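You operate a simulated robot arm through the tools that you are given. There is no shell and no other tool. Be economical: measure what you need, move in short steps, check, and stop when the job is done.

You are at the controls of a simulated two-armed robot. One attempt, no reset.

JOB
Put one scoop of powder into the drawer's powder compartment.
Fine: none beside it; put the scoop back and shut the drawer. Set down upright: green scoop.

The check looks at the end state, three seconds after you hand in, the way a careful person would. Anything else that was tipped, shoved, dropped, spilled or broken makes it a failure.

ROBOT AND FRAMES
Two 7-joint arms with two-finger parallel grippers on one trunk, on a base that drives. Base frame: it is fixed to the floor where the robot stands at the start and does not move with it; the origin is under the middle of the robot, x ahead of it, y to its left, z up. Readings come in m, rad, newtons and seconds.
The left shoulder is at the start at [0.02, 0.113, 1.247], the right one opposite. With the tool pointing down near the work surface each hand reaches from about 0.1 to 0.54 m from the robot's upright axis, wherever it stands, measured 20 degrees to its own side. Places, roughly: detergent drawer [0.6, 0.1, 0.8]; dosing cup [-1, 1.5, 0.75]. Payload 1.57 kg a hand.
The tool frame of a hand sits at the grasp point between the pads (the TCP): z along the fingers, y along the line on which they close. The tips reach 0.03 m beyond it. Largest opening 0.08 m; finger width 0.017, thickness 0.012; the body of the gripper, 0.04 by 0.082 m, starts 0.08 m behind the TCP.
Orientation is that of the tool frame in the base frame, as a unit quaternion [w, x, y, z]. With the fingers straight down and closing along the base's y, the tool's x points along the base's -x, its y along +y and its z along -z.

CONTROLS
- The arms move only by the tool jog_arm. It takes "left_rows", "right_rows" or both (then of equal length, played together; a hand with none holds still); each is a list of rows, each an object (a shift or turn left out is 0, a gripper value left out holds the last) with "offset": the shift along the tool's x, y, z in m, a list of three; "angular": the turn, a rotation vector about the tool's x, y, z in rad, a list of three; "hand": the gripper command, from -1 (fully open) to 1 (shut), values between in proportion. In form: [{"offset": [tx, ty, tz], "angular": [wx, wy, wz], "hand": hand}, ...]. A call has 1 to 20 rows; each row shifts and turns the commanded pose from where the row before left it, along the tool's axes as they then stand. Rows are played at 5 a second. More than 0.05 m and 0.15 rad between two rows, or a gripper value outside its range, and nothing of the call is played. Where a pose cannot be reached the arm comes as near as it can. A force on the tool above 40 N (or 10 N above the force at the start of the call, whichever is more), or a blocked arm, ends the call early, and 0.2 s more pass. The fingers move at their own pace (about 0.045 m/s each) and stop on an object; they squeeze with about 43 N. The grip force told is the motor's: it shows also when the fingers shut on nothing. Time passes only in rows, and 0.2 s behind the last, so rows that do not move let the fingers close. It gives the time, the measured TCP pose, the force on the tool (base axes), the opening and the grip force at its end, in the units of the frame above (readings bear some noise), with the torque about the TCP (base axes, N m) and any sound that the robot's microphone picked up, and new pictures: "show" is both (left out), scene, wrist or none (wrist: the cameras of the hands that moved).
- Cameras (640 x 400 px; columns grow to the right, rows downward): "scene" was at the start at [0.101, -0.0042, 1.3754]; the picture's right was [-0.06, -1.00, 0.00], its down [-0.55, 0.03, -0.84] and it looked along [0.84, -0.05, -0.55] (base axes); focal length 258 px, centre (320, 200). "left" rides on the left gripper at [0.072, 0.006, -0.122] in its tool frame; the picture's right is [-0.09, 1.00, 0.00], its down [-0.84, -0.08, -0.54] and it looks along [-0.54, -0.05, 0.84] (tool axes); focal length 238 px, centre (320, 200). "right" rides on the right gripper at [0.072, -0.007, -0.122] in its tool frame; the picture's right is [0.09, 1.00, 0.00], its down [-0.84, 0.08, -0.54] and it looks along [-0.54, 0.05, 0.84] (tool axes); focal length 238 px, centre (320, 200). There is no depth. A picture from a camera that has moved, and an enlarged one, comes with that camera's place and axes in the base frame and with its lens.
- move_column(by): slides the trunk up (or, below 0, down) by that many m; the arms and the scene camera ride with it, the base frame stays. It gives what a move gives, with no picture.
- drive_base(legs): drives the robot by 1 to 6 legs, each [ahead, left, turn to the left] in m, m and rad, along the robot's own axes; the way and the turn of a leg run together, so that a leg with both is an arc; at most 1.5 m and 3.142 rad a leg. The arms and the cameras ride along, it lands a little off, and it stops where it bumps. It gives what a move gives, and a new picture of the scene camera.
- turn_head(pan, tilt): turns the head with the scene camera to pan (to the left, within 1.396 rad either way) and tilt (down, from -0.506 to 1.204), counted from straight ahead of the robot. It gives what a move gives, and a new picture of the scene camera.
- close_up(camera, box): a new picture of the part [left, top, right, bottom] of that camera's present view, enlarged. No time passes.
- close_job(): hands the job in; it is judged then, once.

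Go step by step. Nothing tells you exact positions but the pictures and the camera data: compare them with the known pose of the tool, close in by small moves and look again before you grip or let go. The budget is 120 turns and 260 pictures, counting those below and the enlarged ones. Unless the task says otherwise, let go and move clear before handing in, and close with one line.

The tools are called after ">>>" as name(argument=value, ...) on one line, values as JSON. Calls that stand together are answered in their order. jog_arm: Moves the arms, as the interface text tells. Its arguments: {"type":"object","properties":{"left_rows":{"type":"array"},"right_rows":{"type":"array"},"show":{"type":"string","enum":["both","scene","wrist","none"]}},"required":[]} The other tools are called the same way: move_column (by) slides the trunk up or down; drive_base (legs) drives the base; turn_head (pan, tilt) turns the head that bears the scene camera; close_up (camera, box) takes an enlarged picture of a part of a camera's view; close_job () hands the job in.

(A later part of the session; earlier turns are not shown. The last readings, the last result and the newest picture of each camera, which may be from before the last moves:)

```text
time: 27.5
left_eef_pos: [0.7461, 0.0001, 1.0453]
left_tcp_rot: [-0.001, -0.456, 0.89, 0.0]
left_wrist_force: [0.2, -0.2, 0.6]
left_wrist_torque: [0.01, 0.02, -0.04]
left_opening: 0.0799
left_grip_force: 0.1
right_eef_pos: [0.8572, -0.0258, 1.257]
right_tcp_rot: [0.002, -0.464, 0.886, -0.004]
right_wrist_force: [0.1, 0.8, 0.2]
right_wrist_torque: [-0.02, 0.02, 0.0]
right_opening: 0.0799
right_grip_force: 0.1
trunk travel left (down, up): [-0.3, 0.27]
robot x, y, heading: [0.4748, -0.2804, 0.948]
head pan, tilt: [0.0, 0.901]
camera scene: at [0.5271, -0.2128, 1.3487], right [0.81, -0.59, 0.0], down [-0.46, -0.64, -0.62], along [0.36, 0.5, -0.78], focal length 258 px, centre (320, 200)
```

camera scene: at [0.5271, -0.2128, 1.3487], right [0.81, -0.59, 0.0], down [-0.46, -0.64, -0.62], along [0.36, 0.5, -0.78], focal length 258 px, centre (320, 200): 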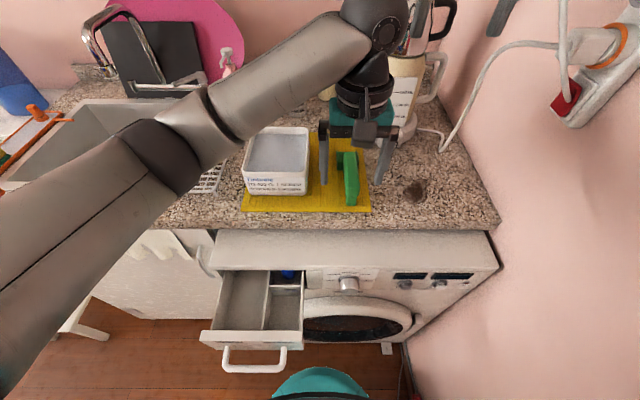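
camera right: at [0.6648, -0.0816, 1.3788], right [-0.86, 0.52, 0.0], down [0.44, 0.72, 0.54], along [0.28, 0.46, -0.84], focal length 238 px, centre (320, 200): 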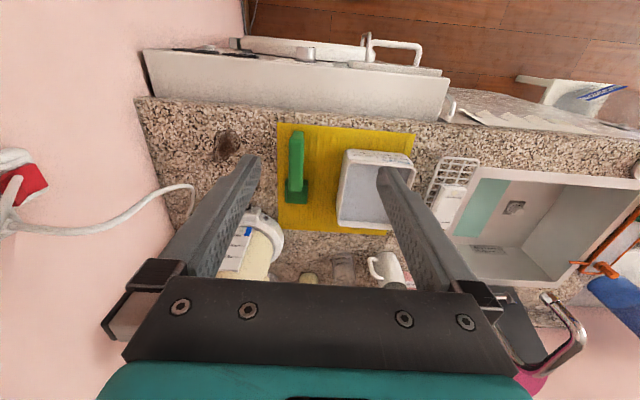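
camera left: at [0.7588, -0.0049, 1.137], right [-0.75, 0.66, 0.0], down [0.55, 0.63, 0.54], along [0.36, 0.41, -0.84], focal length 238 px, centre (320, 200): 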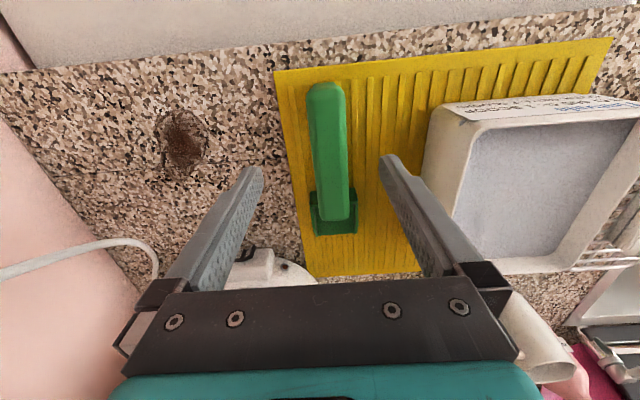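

>>> jog_arm(left_rows=[{"offset": [-0.03, 0, 0]}, {}], show="wrist")

>>> close_up(camera="left", box=[260, 30, 420, 130])

```text
time: 28.1
left_eef_pos: [0.7632, 0.0242, 1.0452]
left_tcp_rot: [-0.001, -0.456, 0.89, 0.0]
left_wrist_force: [0.5, 0.3, -0.5]
left_wrist_torque: [0.03, 0.0, 0.0]
left_opening: 0.0799
left_grip_force: 0.0
right_eef_pos: [0.8574, -0.0264, 1.256]
right_tcp_rot: [0.002, -0.463, 0.886, -0.004]
right_wrist_force: [0.0, -0.1, -1.1]
right_wrist_torque: [0.01, -0.01, 0.0]
right_opening: 0.0799
right_grip_force: 0.1
trunk travel left (down, up): [-0.3, 0.27]
robot x, y, heading: [0.4741, -0.2843, 0.945]
head pan, tilt: [0.0, 0.901]
camera left: at [0.716, -0.0297, 1.1676], right [-0.76, 0.66, 0.0], down [0.55, 0.64, 0.54], along [0.36, 0.41, -0.84], focal length 238 px, centre (320, 200)
```

left: 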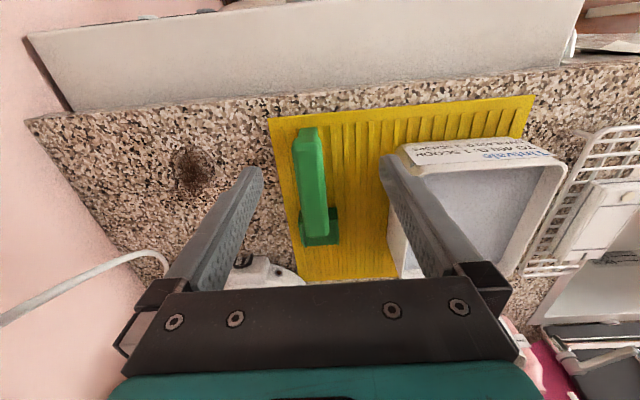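

```text
4.00 times, centred on (340, 80) of left
camera zoom: at [0.716, -0.0297, 1.1676], right [-0.76, 0.66, 0.0], down [0.55, 0.64, 0.54], along [0.36, 0.41, -0.84], focal length 953 px, centre (240, 680)
```

zoom: 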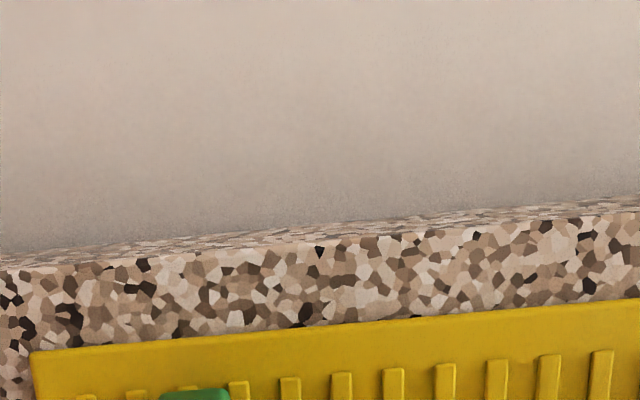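

Handle axis is aligned with the tool. Moving over the handle (slightly behind its middle) and partly down, then checking.

>>> jog_arm(left_rows=[{"offset": [-0.037, -0.0135, 0]}, {"offset": [0, 0, 0.03]}, {"offset": [0, 0, 0.025]}, {}])

>>> close_up(camera="scene", box=[260, 100, 420, 200])

```text
time: 29.1
left_eef_pos: [0.7949, 0.0467, 0.9893]
left_tcp_rot: [-0.001, -0.456, 0.89, 0.0]
left_wrist_force: [-0.2, -0.3, 0.7]
left_wrist_torque: [0.04, -0.02, 0.02]
left_opening: 0.0801
left_grip_force: 0.1
right_eef_pos: [0.8566, -0.0259, 1.2569]
right_tcp_rot: [0.002, -0.463, 0.886, -0.005]
right_wrist_force: [0.2, 1.1, 0.2]
right_wrist_torque: [0.0, -0.01, -0.01]
right_opening: 0.08
right_grip_force: 0.0
trunk travel left (down, up): [-0.3, 0.27]
robot x, y, heading: [0.4773, -0.2815, 0.946]
head pan, tilt: [0.0, 0.901]
camera scene: at [0.5268, -0.2128, 1.3487], right [0.81, -0.58, 0.0], down [-0.46, -0.64, -0.62], along [0.36, 0.5, -0.78], focal length 258 px, centre (320, 200)
camera left: at [0.7483, -0.0075, 1.1126], right [-0.76, 0.66, 0.0], down [0.55, 0.64, 0.54], along [0.35, 0.41, -0.84], focal length 238 px, centre (320, 200)
```

scene: 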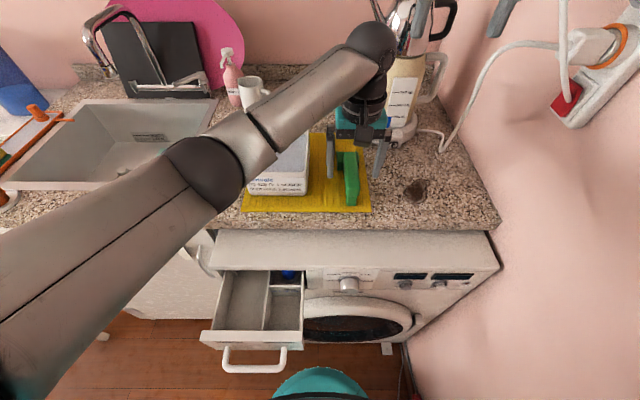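
left: 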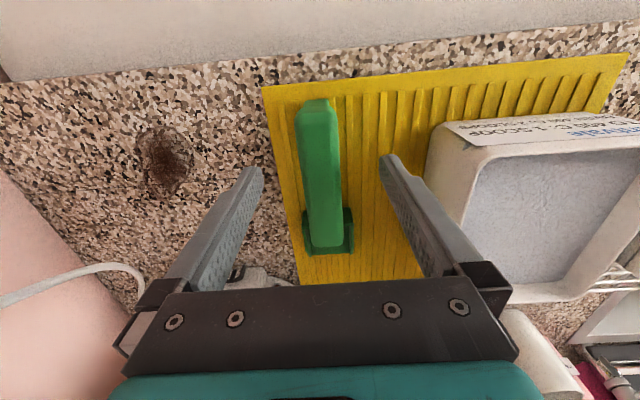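

```text
4.00 times, centred on (340, 150) of scene
camera zoom: at [0.5268, -0.2128, 1.3487], right [0.81, -0.58, 0.0], down [-0.46, -0.64, -0.62], along [0.36, 0.5, -0.78], focal length 1034 px, centre (240, 400)
```

zoom: 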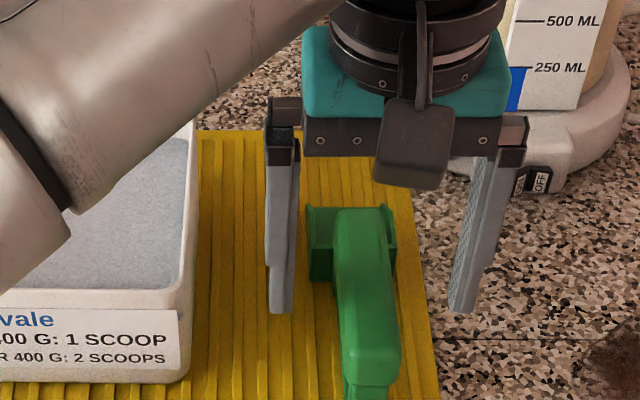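

Centred. Lower to z≈0.948 and close.

>>> jog_arm(left_rows=[{"offset": [0, 0, 0.021]}, {"offset": [0, 0, 0.02]}, {}, {"hand": 1}, {}, {}, {}, {}])

>>> close_up(camera="scene", box=[260, 100, 420, 200])

```text
time: 30.9
left_eef_pos: [0.794, 0.0475, 0.9479]
left_tcp_rot: [-0.001, -0.456, 0.89, -0.001]
left_wrist_force: [0.3, 0.5, -0.1]
left_wrist_torque: [-0.03, -0.01, 0.01]
left_opening: 0.0271
left_grip_force: 31.1
right_eef_pos: [0.8581, -0.0257, 1.2548]
right_tcp_rot: [0.002, -0.462, 0.887, -0.004]
right_wrist_force: [0.0, 0.3, 0.2]
right_wrist_torque: [0.01, 0.02, -0.02]
right_opening: 0.0801
right_grip_force: 0.1
trunk travel left (down, up): [-0.3, 0.27]
robot x, y, heading: [0.4746, -0.2825, 0.948]
head pan, tilt: [0.0, 0.901]
camera scene: at [0.527, -0.2128, 1.3487], right [0.81, -0.58, 0.0], down [-0.46, -0.64, -0.62], along [0.36, 0.5, -0.78], focal length 258 px, centre (320, 200)
camera left: at [0.7483, -0.0069, 1.0712], right [-0.76, 0.66, 0.0], down [0.55, 0.64, 0.54], along [0.35, 0.41, -0.84], focal length 238 px, centre (320, 200)
```

scene: 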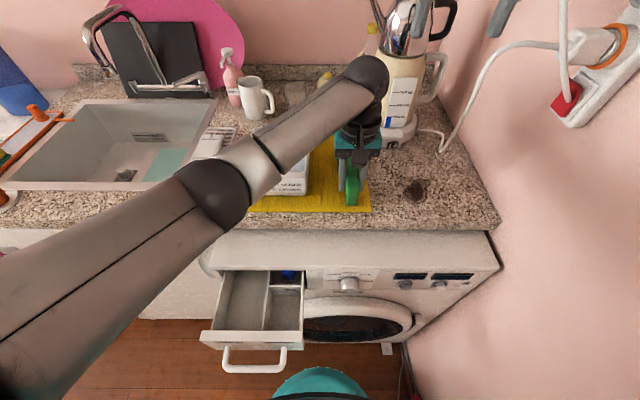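
left: 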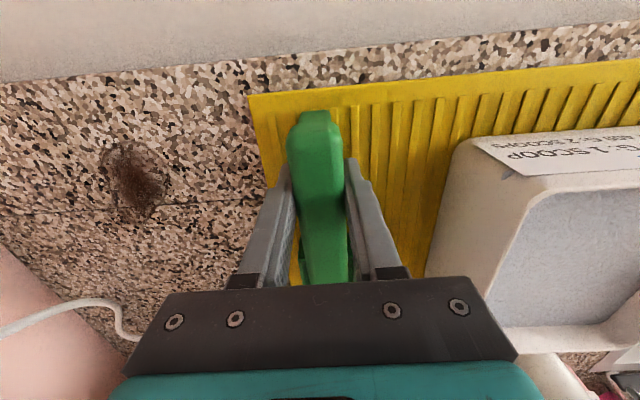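

```text
4.00 times, centred on (340, 150) of scene
camera zoom: at [0.527, -0.2128, 1.3487], right [0.81, -0.58, 0.0], down [-0.46, -0.64, -0.62], along [0.36, 0.5, -0.78], focal length 1034 px, centre (240, 400)
```

zoom: 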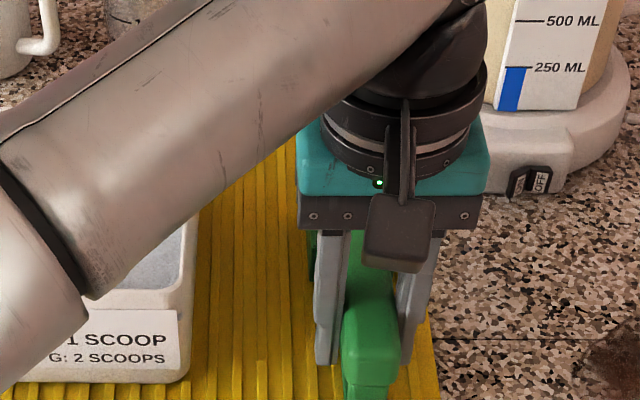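

Gripped (opening 0.027). Lift straight up and inspect the scoop, also with the right wrist camera.

>>> jog_arm(left_rows=[{"offset": [0, 0, -0.03]}, {"offset": [0, 0, -0.04]}, {"offset": [0.02, 0, -0.04]}, {}], right_rows=[{}, {}, {}, {}])

>>> close_up(camera="scene", box=[260, 80, 420, 180])

```text
time: 31.9
left_eef_pos: [0.7839, 0.0312, 1.059]
left_tcp_rot: [0.0, -0.456, 0.89, -0.001]
left_wrist_force: [0.8, 0.1, -1.2]
left_wrist_torque: [-0.01, 0.0, 0.0]
left_opening: 0.0269
left_grip_force: 37.8
right_eef_pos: [0.8582, -0.0263, 1.2564]
right_tcp_rot: [0.001, -0.463, 0.887, -0.004]
right_wrist_force: [0.1, 0.1, -0.1]
right_wrist_torque: [-0.02, 0.02, -0.01]
right_opening: 0.08
right_grip_force: 0.1
trunk travel left (down, up): [-0.3, 0.27]
robot x, y, heading: [0.4741, -0.2804, 0.946]
head pan, tilt: [0.0, 0.901]
camera scene: at [0.5272, -0.2127, 1.3487], right [0.81, -0.58, 0.0], down [-0.46, -0.64, -0.62], along [0.36, 0.5, -0.78], focal length 258 px, centre (320, 200)
camera right: at [0.8216, -0.0885, 1.3787], right [-0.87, 0.49, -0.01], down [0.41, 0.73, 0.54], along [0.27, 0.47, -0.84], focal length 238 px, centre (320, 200)
camera left: at [0.737, -0.0233, 1.1813], right [-0.75, 0.66, 0.0], down [0.55, 0.64, 0.54], along [0.35, 0.41, -0.84], focal length 238 px, centre (320, 200)
```

scene: 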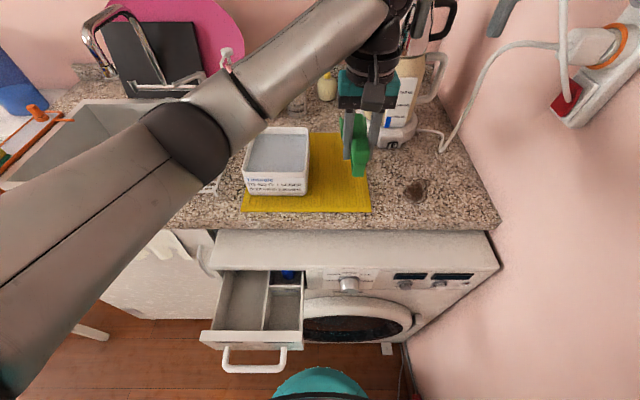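
right: 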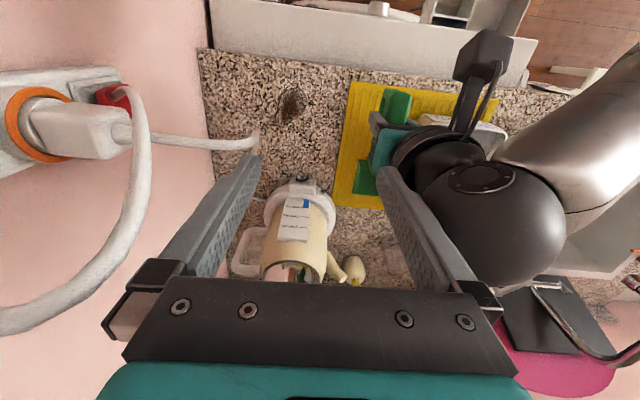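
left: 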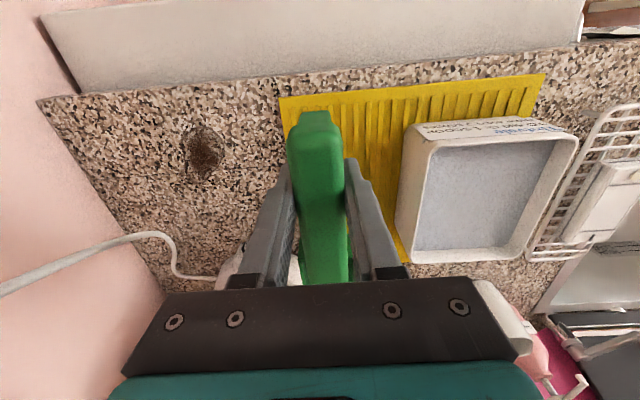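

```text
4.00 times, centred on (340, 130) of scene
camera zoom: at [0.5272, -0.2127, 1.3487], right [0.81, -0.58, 0.0], down [-0.46, -0.64, -0.62], along [0.36, 0.5, -0.78], focal length 1034 px, centre (240, 480)
```

zoom: 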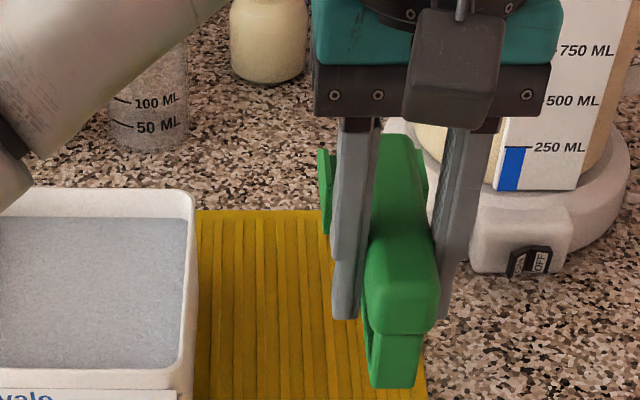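

I'll carry the empty scoop left, clear of the kettle, and yaw it about 1 rad so the bowl points to the right-forward and I can see its shape.

>>> jog_arm(left_rows=[{"offset": [0.012, 0.04, -0.005]}, {"offset": [0.012, 0.04, -0.005]}, {"offset": [0.012, 0.04, -0.005]}, {"offset": [0.012, 0.04, -0.005]}, {"offset": [0.012, 0.04, -0.005]}, {"angular": [0, 0, 0.15]}, {"angular": [0, 0, 0.15]}, {"angular": [0, 0, 0.15]}, {"angular": [0, 0, 0.15]}, {"angular": [0, 0, 0.15]}, {"angular": [0, 0, 0.15]}, {}])

>>> close_up(camera="scene", box=[180, 60, 372, 180])

```text
time: 34.5
left_eef_pos: [0.5854, 0.0988, 1.0828]
left_tcp_rot: [0.001, -0.023, 1.0, -0.001]
left_wrist_force: [-0.1, -0.2, -0.9]
left_wrist_torque: [-0.01, -0.01, 0.0]
left_opening: 0.0266
left_grip_force: 37.5
right_eef_pos: [0.8578, -0.025, 1.2563]
right_tcp_rot: [0.002, -0.463, 0.886, -0.004]
right_wrist_force: [-0.4, -0.7, 0.0]
right_wrist_torque: [0.0, 0.03, 0.01]
right_opening: 0.08
right_grip_force: 0.1
trunk travel left (down, up): [-0.3, 0.27]
robot x, y, heading: [0.4738, -0.2829, 0.946]
head pan, tilt: [0.0, 0.901]
camera scene: at [0.527, -0.2128, 1.3487], right [0.81, -0.58, 0.0], down [-0.46, -0.64, -0.62], along [0.36, 0.5, -0.78], focal length 258 px, centre (320, 200)
camera left: at [0.5144, 0.102, 1.2061], right [0.05, 1.0, 0.0], down [0.84, -0.04, 0.54], along [0.54, -0.03, -0.84], focal length 238 px, centre (320, 200)
```

scene: 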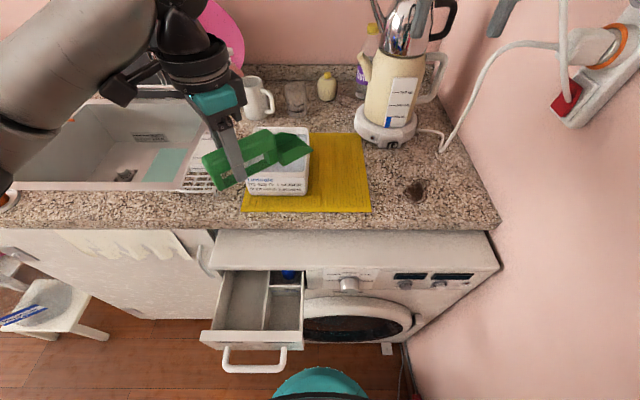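
left: 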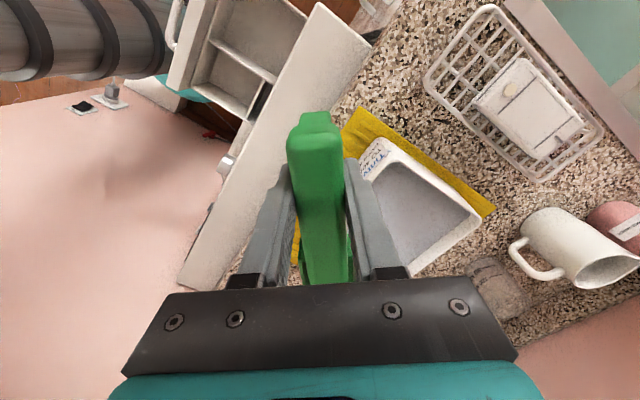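

```text
3.33 times, centred on (276, 120) of scene
camera zoom: at [0.527, -0.2128, 1.3487], right [0.81, -0.58, 0.0], down [-0.46, -0.64, -0.62], along [0.36, 0.5, -0.78], focal length 862 px, centre (467, 467)
```

zoom: 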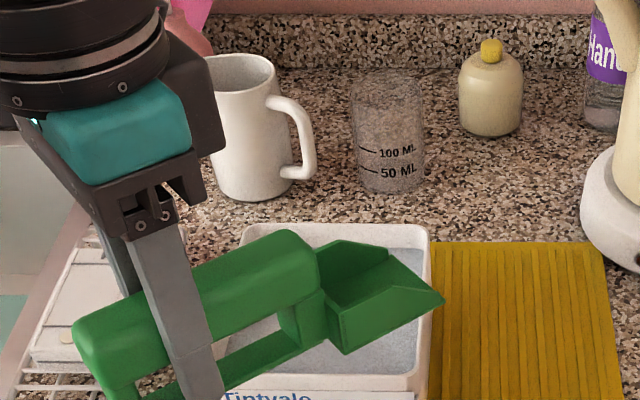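

The scoop is a shovel: bowl starts ~0.055 m ahead of the TCP, its lip ~0.13 m ahead and 0.041 m below. Tub rim z≈0.982, powder surface ≈0.97, tub centre ≈(0.702,0.188). I'll move to the pre-plunge pose (bowl along +x, pitched down 0.5 rad).

>>> jog_arm(left_rows=[{"offset": [0.0313, 0.0278, -0.009]}, {"offset": [0.0313, 0.0278, -0.009]}, {"offset": [0.0313, 0.0278, -0.009]}, {"angular": [0, 0.125, 0]}, {"angular": [0, 0.125, 0]}, {"angular": [0, 0.125, 0]}, {"angular": [0, 0.125, 0]}, {}], right_rows=[{}, {}, {}, {}, {}, {}, {}, {}])

>>> close_up(camera="scene", box=[180, 60, 372, 180])

```text
time: 36.3
left_eef_pos: [0.4884, 0.1762, 1.1097]
left_tcp_rot: [-0.248, -0.024, 0.968, -0.007]
left_wrist_force: [0.4, 0.2, -0.6]
left_wrist_torque: [0.0, 0.0, 0.03]
left_opening: 0.0268
left_grip_force: 37.5
right_eef_pos: [0.8565, -0.0273, 1.2568]
right_tcp_rot: [0.003, -0.462, 0.887, -0.004]
right_wrist_force: [-0.6, -0.1, -0.3]
right_wrist_torque: [0.01, 0.0, -0.03]
right_opening: 0.08
right_grip_force: 0.0
trunk travel left (down, up): [-0.3, 0.27]
robot x, y, heading: [0.4768, -0.2826, 0.948]
head pan, tilt: [0.0, 0.901]
camera scene: at [0.5266, -0.2127, 1.3487], right [0.81, -0.58, 0.0], down [-0.46, -0.64, -0.62], along [0.36, 0.5, -0.78], focal length 258 px, centre (320, 200)
camera right: at [0.821, -0.0885, 1.3788], right [-0.87, 0.49, -0.01], down [0.41, 0.73, 0.54], along [0.27, 0.47, -0.84], focal length 238 px, centre (320, 200)
camera left: at [0.4838, 0.184, 1.253], right [0.03, 1.0, -0.05], down [1.0, -0.03, 0.07], along [0.07, -0.05, -1.0], focal length 238 px, centre (320, 200)
```

scene: 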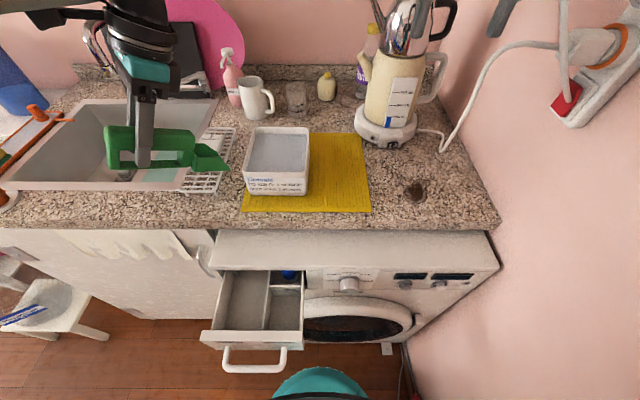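
right: 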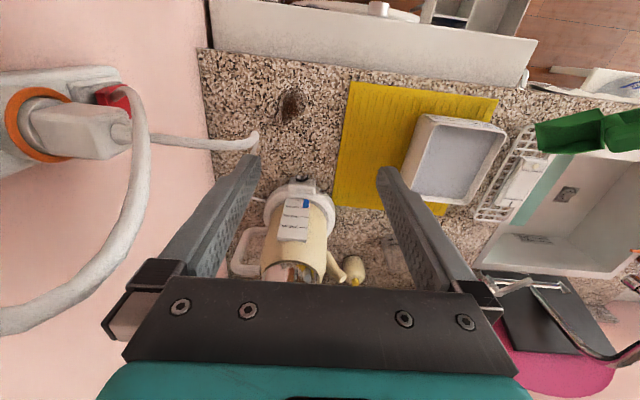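
left: 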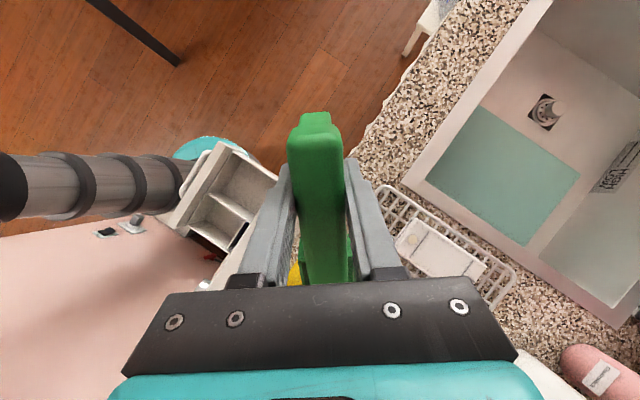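

```text
3.33 times, centred on (276, 120) of scene
camera zoom: at [0.5266, -0.2127, 1.3487], right [0.81, -0.58, 0.0], down [-0.46, -0.64, -0.62], along [0.36, 0.5, -0.78], focal length 862 px, centre (467, 467)
```

zoom: 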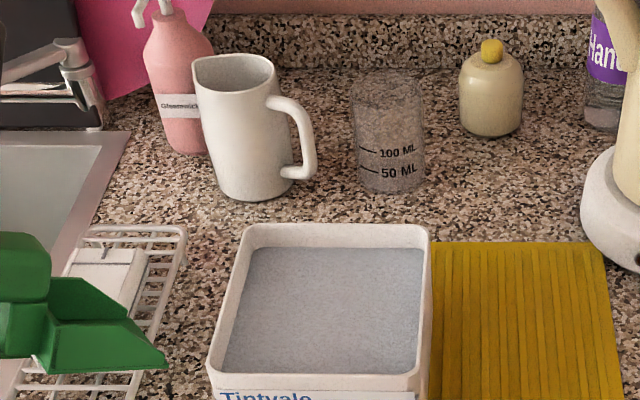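

Lip position matches prediction. Slide in along the scoop's axis for the first 0.09 m and check clearance over the rim.

>>> jog_arm(left_rows=[{"offset": [-0.02, 0, 0]}, {"offset": [-0.02, 0, 0]}, {"offset": [-0.02, 0, 0]}, {"offset": [-0.02, 0, 0]}, {"offset": [-0.01, 0, 0]}, {}], show="scene")

>>> close_up(camera="scene", box=[180, 80, 372, 200])

>>> close_up(camera="right", box=[380, 80, 572, 200])

```text
time: 37.7
left_eef_pos: [0.5675, 0.1803, 1.0682]
left_tcp_rot: [-0.247, -0.023, 0.969, -0.007]
left_wrist_force: [2.3, -2.4, 7.9]
left_wrist_torque: [0.0, -0.79, -0.2]
left_opening: 0.0271
left_grip_force: 38.1
right_eef_pos: [0.8574, -0.0278, 1.2565]
right_tcp_rot: [0.002, -0.461, 0.887, -0.003]
right_wrist_force: [-0.3, 0.4, 0.1]
right_wrist_torque: [-0.01, 0.01, 0.0]
right_opening: 0.0798
right_grip_force: 0.0
trunk travel left (down, up): [-0.3, 0.27]
robot x, y, heading: [0.4759, -0.2838, 0.944]
head pan, tilt: [0.0, 0.901]
camera scene: at [0.527, -0.2138, 1.3488], right [0.81, -0.58, 0.0], down [-0.46, -0.64, -0.62], along [0.36, 0.5, -0.78], focal length 258 px, centre (320, 200)
```

scene: 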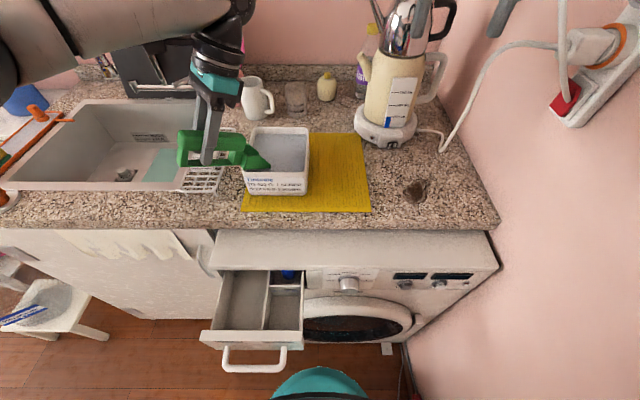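

```text
3.33 times, centred on (276, 140) of scene
camera zoom: at [0.527, -0.2138, 1.3488], right [0.81, -0.58, 0.0], down [-0.46, -0.64, -0.62], along [0.36, 0.5, -0.78], focal length 862 px, centre (467, 400)
```

zoom: 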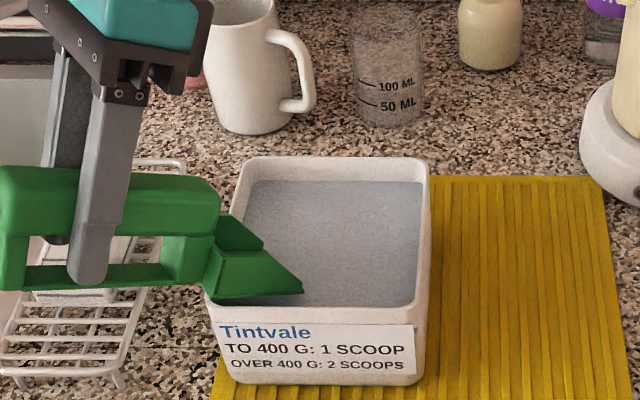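

```text
3.33 times, centred on (476, 140) of right
camera zoom: at [0.8214, -0.0896, 1.379], right [-0.87, 0.49, -0.01], down [0.41, 0.73, 0.54], along [0.27, 0.47, -0.84], focal length 794 px, centre (-200, 400)
```

zoom: 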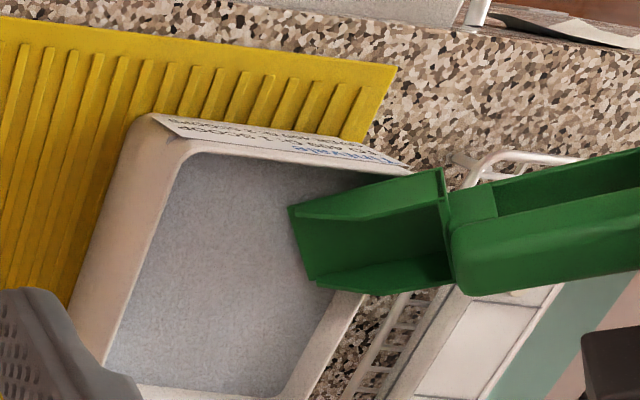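

The bowl's underside is resting on the tub's corner (8 N). I'll lift off, steepen the pitch a bit and re-enter with more rim clearance.

>>> jog_arm(left_rows=[{"offset": [0.0119, 0.0025, -0.0135]}, {"offset": [0.0119, 0.0025, -0.0135]}, {"angular": [0, 0.075, 0]}, {"angular": [0, 0.075, 0]}, {"offset": [-0.02, 0, 0]}, {"offset": [-0.02, 0, 0]}, {}], show="scene")

>>> close_up(camera="scene", box=[180, 80, 372, 200])

>>> close_up(camera="right", box=[380, 80, 572, 200])

```text
time: 39.3
left_eef_pos: [0.5902, 0.1878, 1.0769]
left_tcp_rot: [-0.32, -0.022, 0.947, -0.007]
left_wrist_force: [0.0, -0.1, -0.2]
left_wrist_torque: [-0.01, 0.0, 0.0]
left_opening: 0.0273
left_grip_force: 37.4
right_eef_pos: [0.8562, -0.0266, 1.2553]
right_tcp_rot: [0.002, -0.463, 0.887, -0.004]
right_wrist_force: [-0.5, -0.1, 0.0]
right_wrist_torque: [0.02, -0.01, -0.01]
right_opening: 0.08
right_grip_force: 0.1
trunk travel left (down, up): [-0.3, 0.27]
robot x, y, heading: [0.4778, -0.2826, 0.943]
head pan, tilt: [0.0, 0.901]
camera scene: at [0.5267, -0.2128, 1.3487], right [0.81, -0.58, 0.0], down [-0.46, -0.64, -0.62], along [0.36, 0.5, -0.78], focal length 258 px, centre (320, 200)
```

scene: 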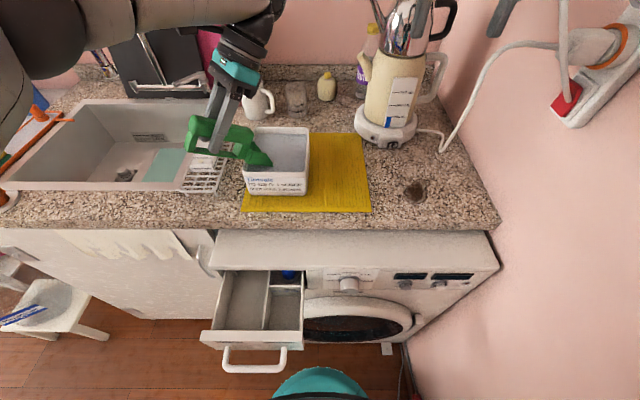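

```text
3.33 times, centred on (276, 140) of scene
camera zoom: at [0.5267, -0.2128, 1.3487], right [0.81, -0.58, 0.0], down [-0.46, -0.64, -0.62], along [0.36, 0.5, -0.78], focal length 862 px, centre (467, 400)
```

zoom: 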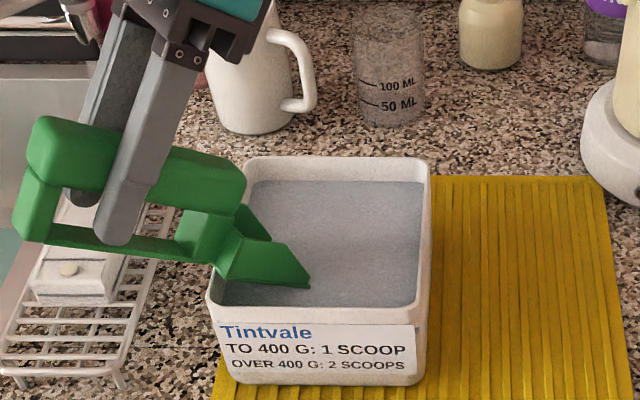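

```text
3.33 times, centred on (476, 140) of right
camera zoom: at [0.8211, -0.0885, 1.3788], right [-0.87, 0.49, -0.01], down [0.41, 0.73, 0.54], along [0.27, 0.47, -0.84], focal length 794 px, centre (-200, 400)
```

zoom: 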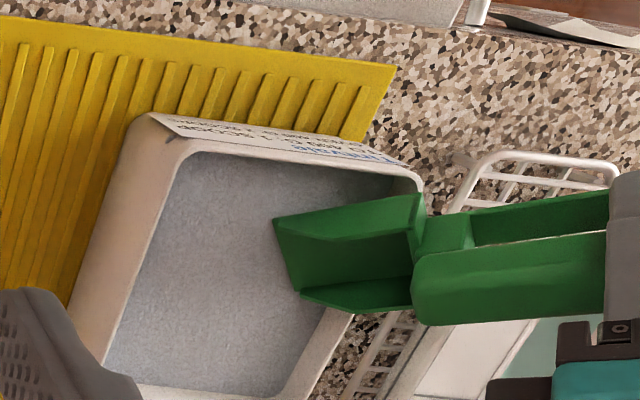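

No contact now. Continue plunging along the axis.

>>> jog_arm(left_rows=[{"offset": [-0.015, 0, 0]}, {"offset": [-0.015, 0, 0]}, {"offset": [-0.015, 0, 0]}, {"offset": [-0.015, 0, 0]}, {}], show="none")

>>> close_up(camera="scene", box=[180, 80, 372, 200])

>>> close_up(camera="right", box=[380, 80, 572, 200])

```text
time: 40.5
left_eef_pos: [0.6389, 0.1894, 1.0432]
left_tcp_rot: [-0.319, -0.022, 0.948, -0.007]
left_wrist_force: [-3.1, 1.6, 12.3]
left_wrist_torque: [0.13, -1.12, 0.08]
left_opening: 0.0273
left_grip_force: 37.6
right_eef_pos: [0.8567, -0.0272, 1.2562]
right_tcp_rot: [0.002, -0.463, 0.887, -0.004]
right_wrist_force: [0.4, -0.2, -0.4]
right_wrist_torque: [-0.01, 0.0, -0.02]
right_opening: 0.0799
right_grip_force: 0.1
trunk travel left (down, up): [-0.3, 0.27]
robot x, y, heading: [0.4753, -0.2831, 0.94]
head pan, tilt: [0.0, 0.901]
```

```text
3.33 times, centred on (276, 140) of scene
camera zoom: at [0.5261, -0.2135, 1.3488], right [0.81, -0.58, 0.0], down [-0.46, -0.64, -0.62], along [0.36, 0.5, -0.78], focal length 862 px, centre (467, 400)
```

zoom: 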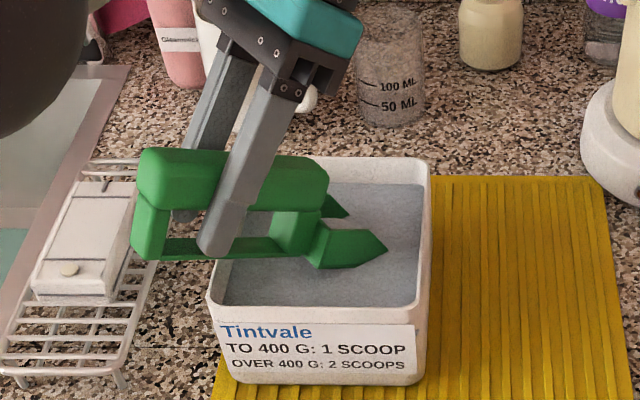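

```text
3.33 times, centred on (476, 140) of right
camera zoom: at [0.8205, -0.0893, 1.3792], right [-0.87, 0.49, -0.01], down [0.41, 0.73, 0.54], along [0.27, 0.47, -0.84], focal length 794 px, centre (-200, 400)
```

zoom: 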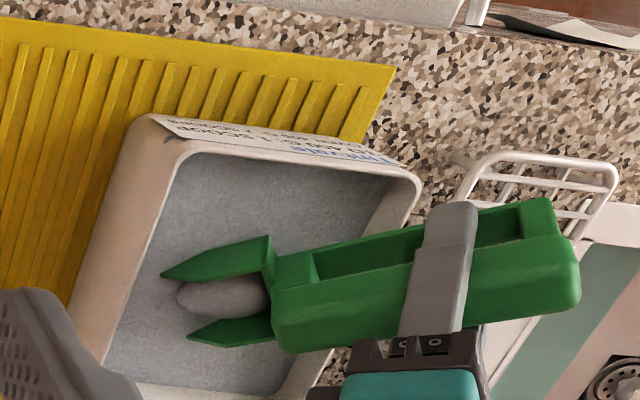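

The bowl now carries a mound of powder. I'll level the scoop gradually while raising the lip, keeping clear of the near rim.

>>> jog_arm(left_rows=[{"offset": [0.0085, 0, 0.0015], "angular": [0, -0.075, 0]}, {"offset": [0.0085, 0, 0.0015], "angular": [0, -0.075, 0]}, {"offset": [0.0062, 0, 0.0025], "angular": [0, -0.075, 0]}, {"offset": [0.0062, 0, 0.0025], "angular": [0, -0.075, 0]}, {}], show="none")

>>> close_up(camera="scene", box=[180, 80, 372, 200])

>>> close_up(camera="right", box=[380, 80, 572, 200])

```text
time: 41.7
left_eef_pos: [0.6089, 0.1887, 1.0502]
left_tcp_rot: [-0.174, -0.025, 0.984, -0.005]
left_wrist_force: [0.0, 0.5, -1.4]
left_wrist_torque: [0.01, 0.01, 0.02]
left_opening: 0.027
left_grip_force: 37.4
right_eef_pos: [0.8574, -0.0271, 1.2559]
right_tcp_rot: [0.001, -0.462, 0.887, -0.003]
right_wrist_force: [-0.9, -0.4, 0.3]
right_wrist_torque: [0.0, 0.0, 0.03]
right_opening: 0.0802
right_grip_force: 0.0
trunk travel left (down, up): [-0.3, 0.27]
robot x, y, heading: [0.4723, -0.2806, 0.948]
head pan, tilt: [0.0, 0.901]
```

```text
3.33 times, centred on (276, 140) of scene
camera zoom: at [0.5272, -0.2128, 1.3487], right [0.81, -0.58, 0.0], down [-0.46, -0.64, -0.62], along [0.36, 0.5, -0.78], focal length 862 px, centre (467, 400)
```

zoom: 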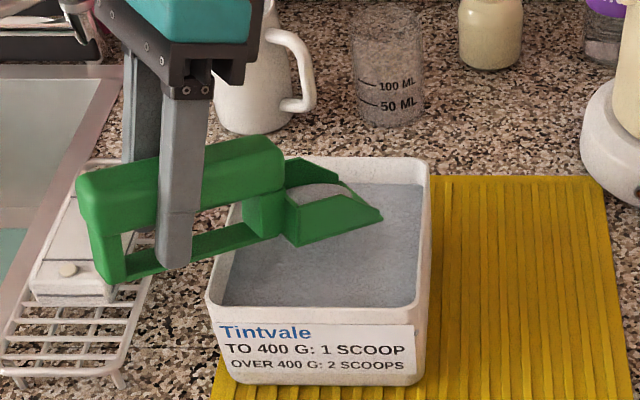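

```text
3.33 times, centred on (476, 140) of right
camera zoom: at [0.8216, -0.0886, 1.3787], right [-0.87, 0.49, -0.01], down [0.41, 0.73, 0.54], along [0.27, 0.47, -0.84], focal length 794 px, centre (-200, 400)
```

zoom: 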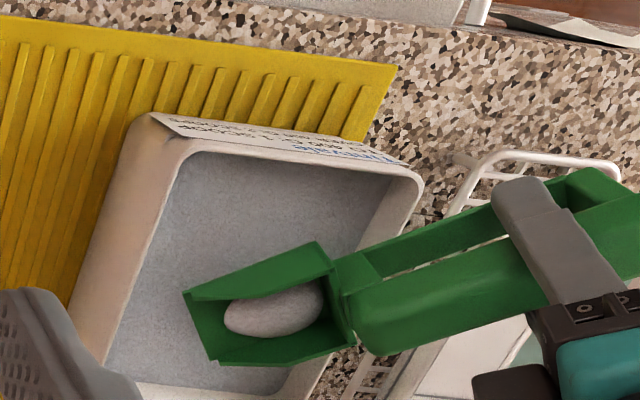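

The mound is held. Finish levelling (slightly lip-up) and lift.

>>> jog_arm(left_rows=[{"offset": [0.0054, 0, 0.0], "angular": [0, -0.075, 0]}, {"offset": [0.0054, 0, 0.0], "angular": [0, -0.075, 0]}, {"offset": [0.0045, 0, -0.004], "angular": [0, -0.075, 0]}, {"offset": [0.0045, 0, -0.004], "angular": [0, -0.075, 0]}, {"offset": [0.002, 0, -0.01], "angular": [0, -0.075, 0]}, {"offset": [0.002, 0, -0.01], "angular": [0, -0.075, 0]}, {"offset": [0, 0, -0.02]}, {"offset": [0, 0, -0.02]}, {}], show="scene")

>>> close_up(camera="scene", box=[180, 60, 372, 180])

>>> close_up(camera="right", box=[380, 80, 572, 200])

```text
time: 43.7
left_eef_pos: [0.5831, 0.1866, 1.1232]
left_tcp_rot: [0.05, -0.024, 0.998, 0.001]
left_wrist_force: [0.5, 0.2, -0.3]
left_wrist_torque: [0.0, 0.02, 0.01]
left_opening: 0.027
left_grip_force: 38.0
right_eef_pos: [0.8567, -0.0269, 1.2561]
right_tcp_rot: [0.002, -0.462, 0.887, -0.003]
right_wrist_force: [0.3, 1.0, 0.1]
right_wrist_torque: [-0.01, -0.03, 0.02]
right_opening: 0.0802
right_grip_force: 0.0
trunk travel left (down, up): [-0.3, 0.27]
robot x, y, heading: [0.4751, -0.2852, 0.944]
head pan, tilt: [0.0, 0.901]
camera scene: at [0.527, -0.2127, 1.3487], right [0.81, -0.58, 0.0], down [-0.46, -0.64, -0.62], along [0.36, 0.5, -0.78], focal length 258 px, centre (320, 200)
```

scene: 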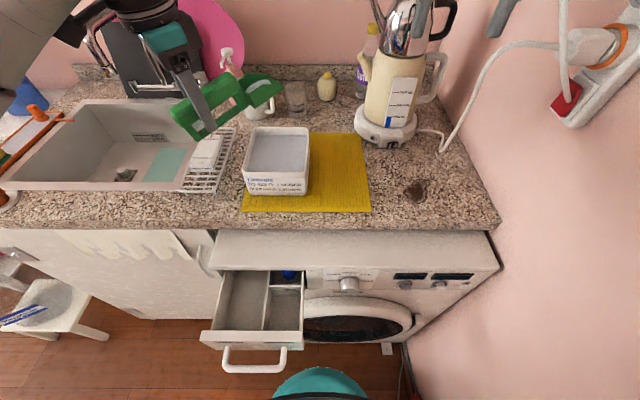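

```text
3.33 times, centred on (276, 120) of scene
camera zoom: at [0.527, -0.2127, 1.3487], right [0.81, -0.58, 0.0], down [-0.46, -0.64, -0.62], along [0.36, 0.5, -0.78], focal length 862 px, centre (467, 467)
```

zoom: 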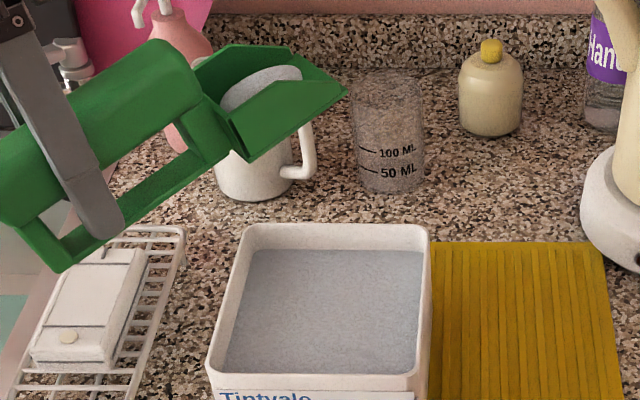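

```text
3.33 times, centred on (476, 140) of right
camera zoom: at [0.8214, -0.0885, 1.3788], right [-0.87, 0.49, -0.01], down [0.41, 0.73, 0.54], along [0.27, 0.47, -0.84], focal length 794 px, centre (-200, 400)
```

zoom: 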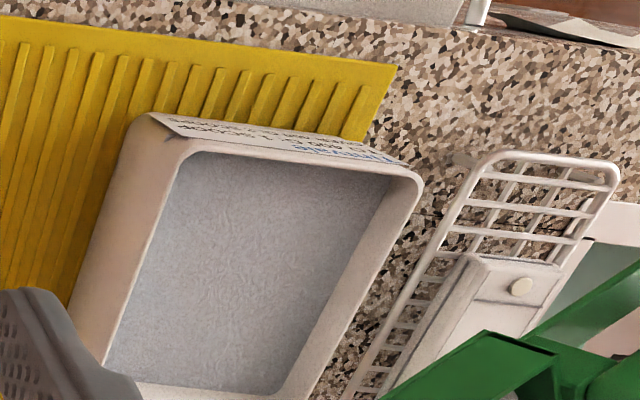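

Full scoop. Let me measure the drawer compartment precisely before carrying it over.

>>> close_up(camera="scene", box=[180, 250, 340, 350])

>>> close_up(camera="right", box=[380, 0, 540, 100])

```text
4.00 times, centred on (260, 300) of scene
camera zoom: at [0.527, -0.2127, 1.3487], right [0.81, -0.58, 0.0], down [-0.46, -0.64, -0.62], along [0.36, 0.5, -0.78], focal length 1034 px, centre (560, -200)
```

zoom: 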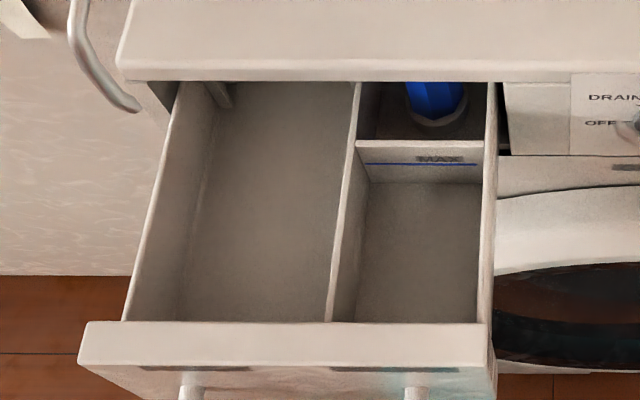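

```text
4.00 times, centred on (460, 50) of right
camera zoom: at [0.8214, -0.0885, 1.3788], right [-0.87, 0.49, -0.01], down [0.41, 0.73, 0.54], along [0.27, 0.47, -0.84], focal length 953 px, centre (-240, 800)
```

zoom: 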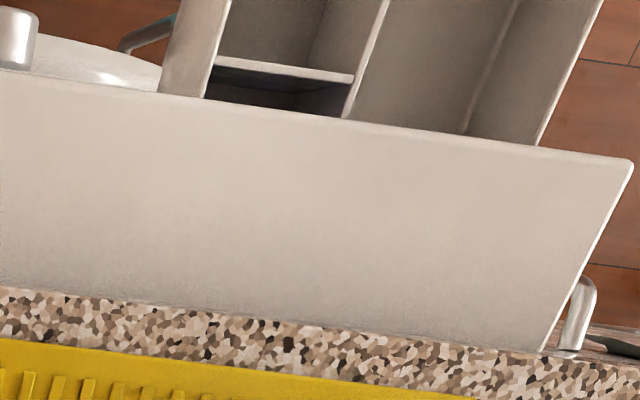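

Compartment walls top out near z≈0.80, panel top 0.865, machine top 0.878; the open area centre is about (0.487,-0.001). I'll yaw the scoop slightly more to the right and carry it slowly to stand-off above the drawer.

>>> jog_arm(left_rows=[{"angular": [0, 0, 0.1]}, {"angular": [0, 0, 0.1]}, {"angular": [0, 0, 0.1]}, {"angular": [0, 0, 0.1]}, {"offset": [0.0182, -0.021, 0.0105]}, {"offset": [0.0182, -0.021, 0.0105]}, {"offset": [0.0182, -0.021, 0.0105]}, {"offset": [0.0182, -0.021, 0.0105]}, {"offset": [0.0182, -0.021, 0.0105]}, {"offset": [0.0182, -0.021, 0.0105]}, {"offset": [0.0182, -0.021, 0.0105]}, {"offset": [0.0182, -0.021, 0.0105]}, {"offset": [0.0182, -0.021, 0.0105]}, {"offset": [0.0182, -0.021, 0.0105]}, {}])

>>> close_up(camera="scene", box=[100, 200, 356, 360])

```text
time: 46.9
left_eef_pos: [0.3515, 0.0631, 0.9919]
left_tcp_rot: [0.049, 0.175, 0.983, 0.009]
left_wrist_force: [-0.5, 0.1, -0.4]
left_wrist_torque: [0.03, 0.0, -0.02]
left_opening: 0.027
left_grip_force: 37.4
left hand out of reach, approached as far as the arm can: row 14
right_eef_pos: [0.8578, -0.0262, 1.256]
right_tcp_rot: [0.002, -0.461, 0.887, -0.004]
right_wrist_force: [0.6, -0.4, 1.2]
right_wrist_torque: [0.0, 0.02, 0.02]
right_opening: 0.08
right_grip_force: 0.0
trunk travel left (down, up): [-0.3, 0.27]
robot x, y, heading: [0.4758, -0.2832, 0.947]
head pan, tilt: [0.0, 0.901]
camera scene: at [0.5271, -0.2127, 1.3487], right [0.81, -0.58, 0.0], down [-0.46, -0.64, -0.62], along [0.36, 0.5, -0.78], focal length 258 px, centre (320, 200)
camera left: at [0.2759, 0.093, 1.1072], right [0.43, 0.9, 0.04], down [0.7, -0.36, 0.61], along [0.57, -0.23, -0.79], focal length 238 px, centre (320, 200)
```

scene: 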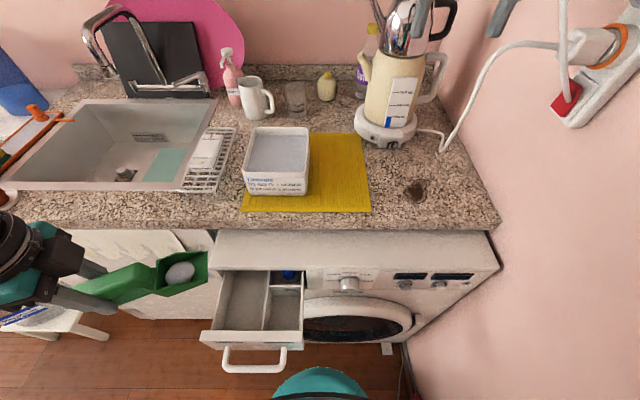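
left: 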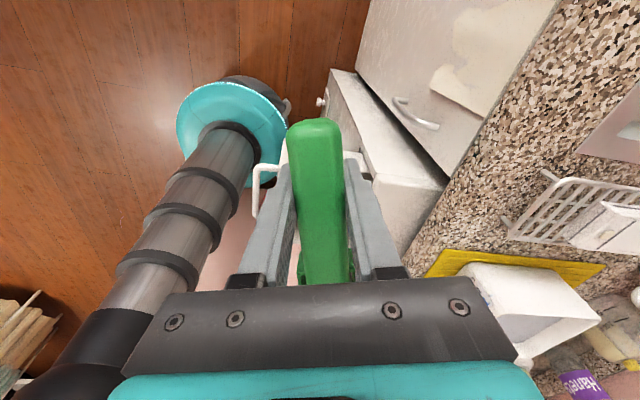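

```text
2.50 times, centred on (228, 280) of scene
camera zoom: at [0.5271, -0.2127, 1.3487], right [0.81, -0.58, 0.0], down [-0.46, -0.64, -0.62], along [0.36, 0.5, -0.78], focal length 646 px, centre (550, 0)
```

zoom: 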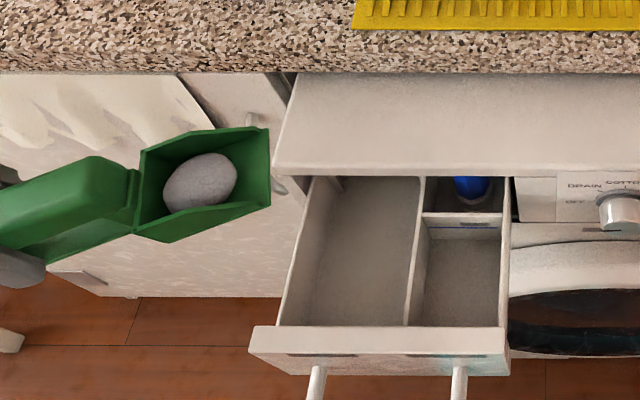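

The trunk is a slim column, so clearance is fine, and the lip is above the compartment at z≈0.96. I'll lower and begin a mild pitch, keeping the lip over the compartment centre.

>>> jog_arm(left_rows=[{"offset": [-0.0068, -0.0042, 0.0147], "angular": [0, 0.1, 0]}, {"offset": [-0.0068, -0.0042, 0.0147], "angular": [0, 0.1, 0]}, {"offset": [-0.0068, -0.0042, 0.0147], "angular": [0, 0.1, 0]}, {}], show="scene")

>>> close_up(camera="scene", box=[140, 220, 332, 340])

```text
time: 47.9
left_eef_pos: [0.3686, 0.0584, 0.9429]
left_tcp_rot: [-0.099, 0.17, 0.98, 0.036]
left_wrist_force: [-0.2, -0.8, -1.1]
left_wrist_torque: [0.01, 0.01, -0.03]
left_opening: 0.0269
left_grip_force: 37.8
left hand out of reach, approached as far as the arm can: row 1, 2
right_eef_pos: [0.8566, -0.0259, 1.2564]
right_tcp_rot: [0.003, -0.462, 0.887, -0.003]
right_wrist_force: [-1.1, 0.2, -0.2]
right_wrist_torque: [0.01, -0.03, 0.0]
right_opening: 0.0799
right_grip_force: 0.1
trunk travel left (down, up): [-0.3, 0.27]
robot x, y, heading: [0.4725, -0.2813, 0.945]
head pan, tilt: [0.0, 0.901]
camera scene: at [0.5268, -0.2129, 1.3488], right [0.81, -0.58, 0.0], down [-0.46, -0.64, -0.62], along [0.36, 0.5, -0.78], focal length 258 px, centre (320, 200)
```

scene: 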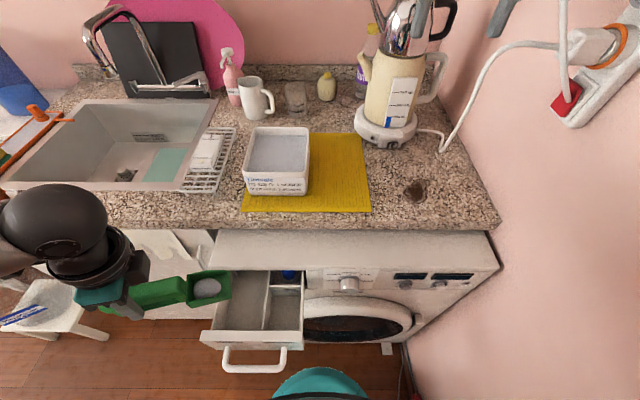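

```text
3.33 times, centred on (236, 280) of scene
camera zoom: at [0.5268, -0.2129, 1.3488], right [0.81, -0.58, 0.0], down [-0.46, -0.64, -0.62], along [0.36, 0.5, -0.78], focal length 862 px, centre (600, -67)
```

zoom: 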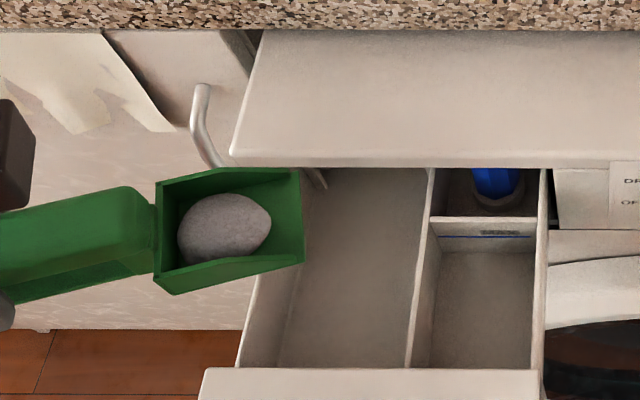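

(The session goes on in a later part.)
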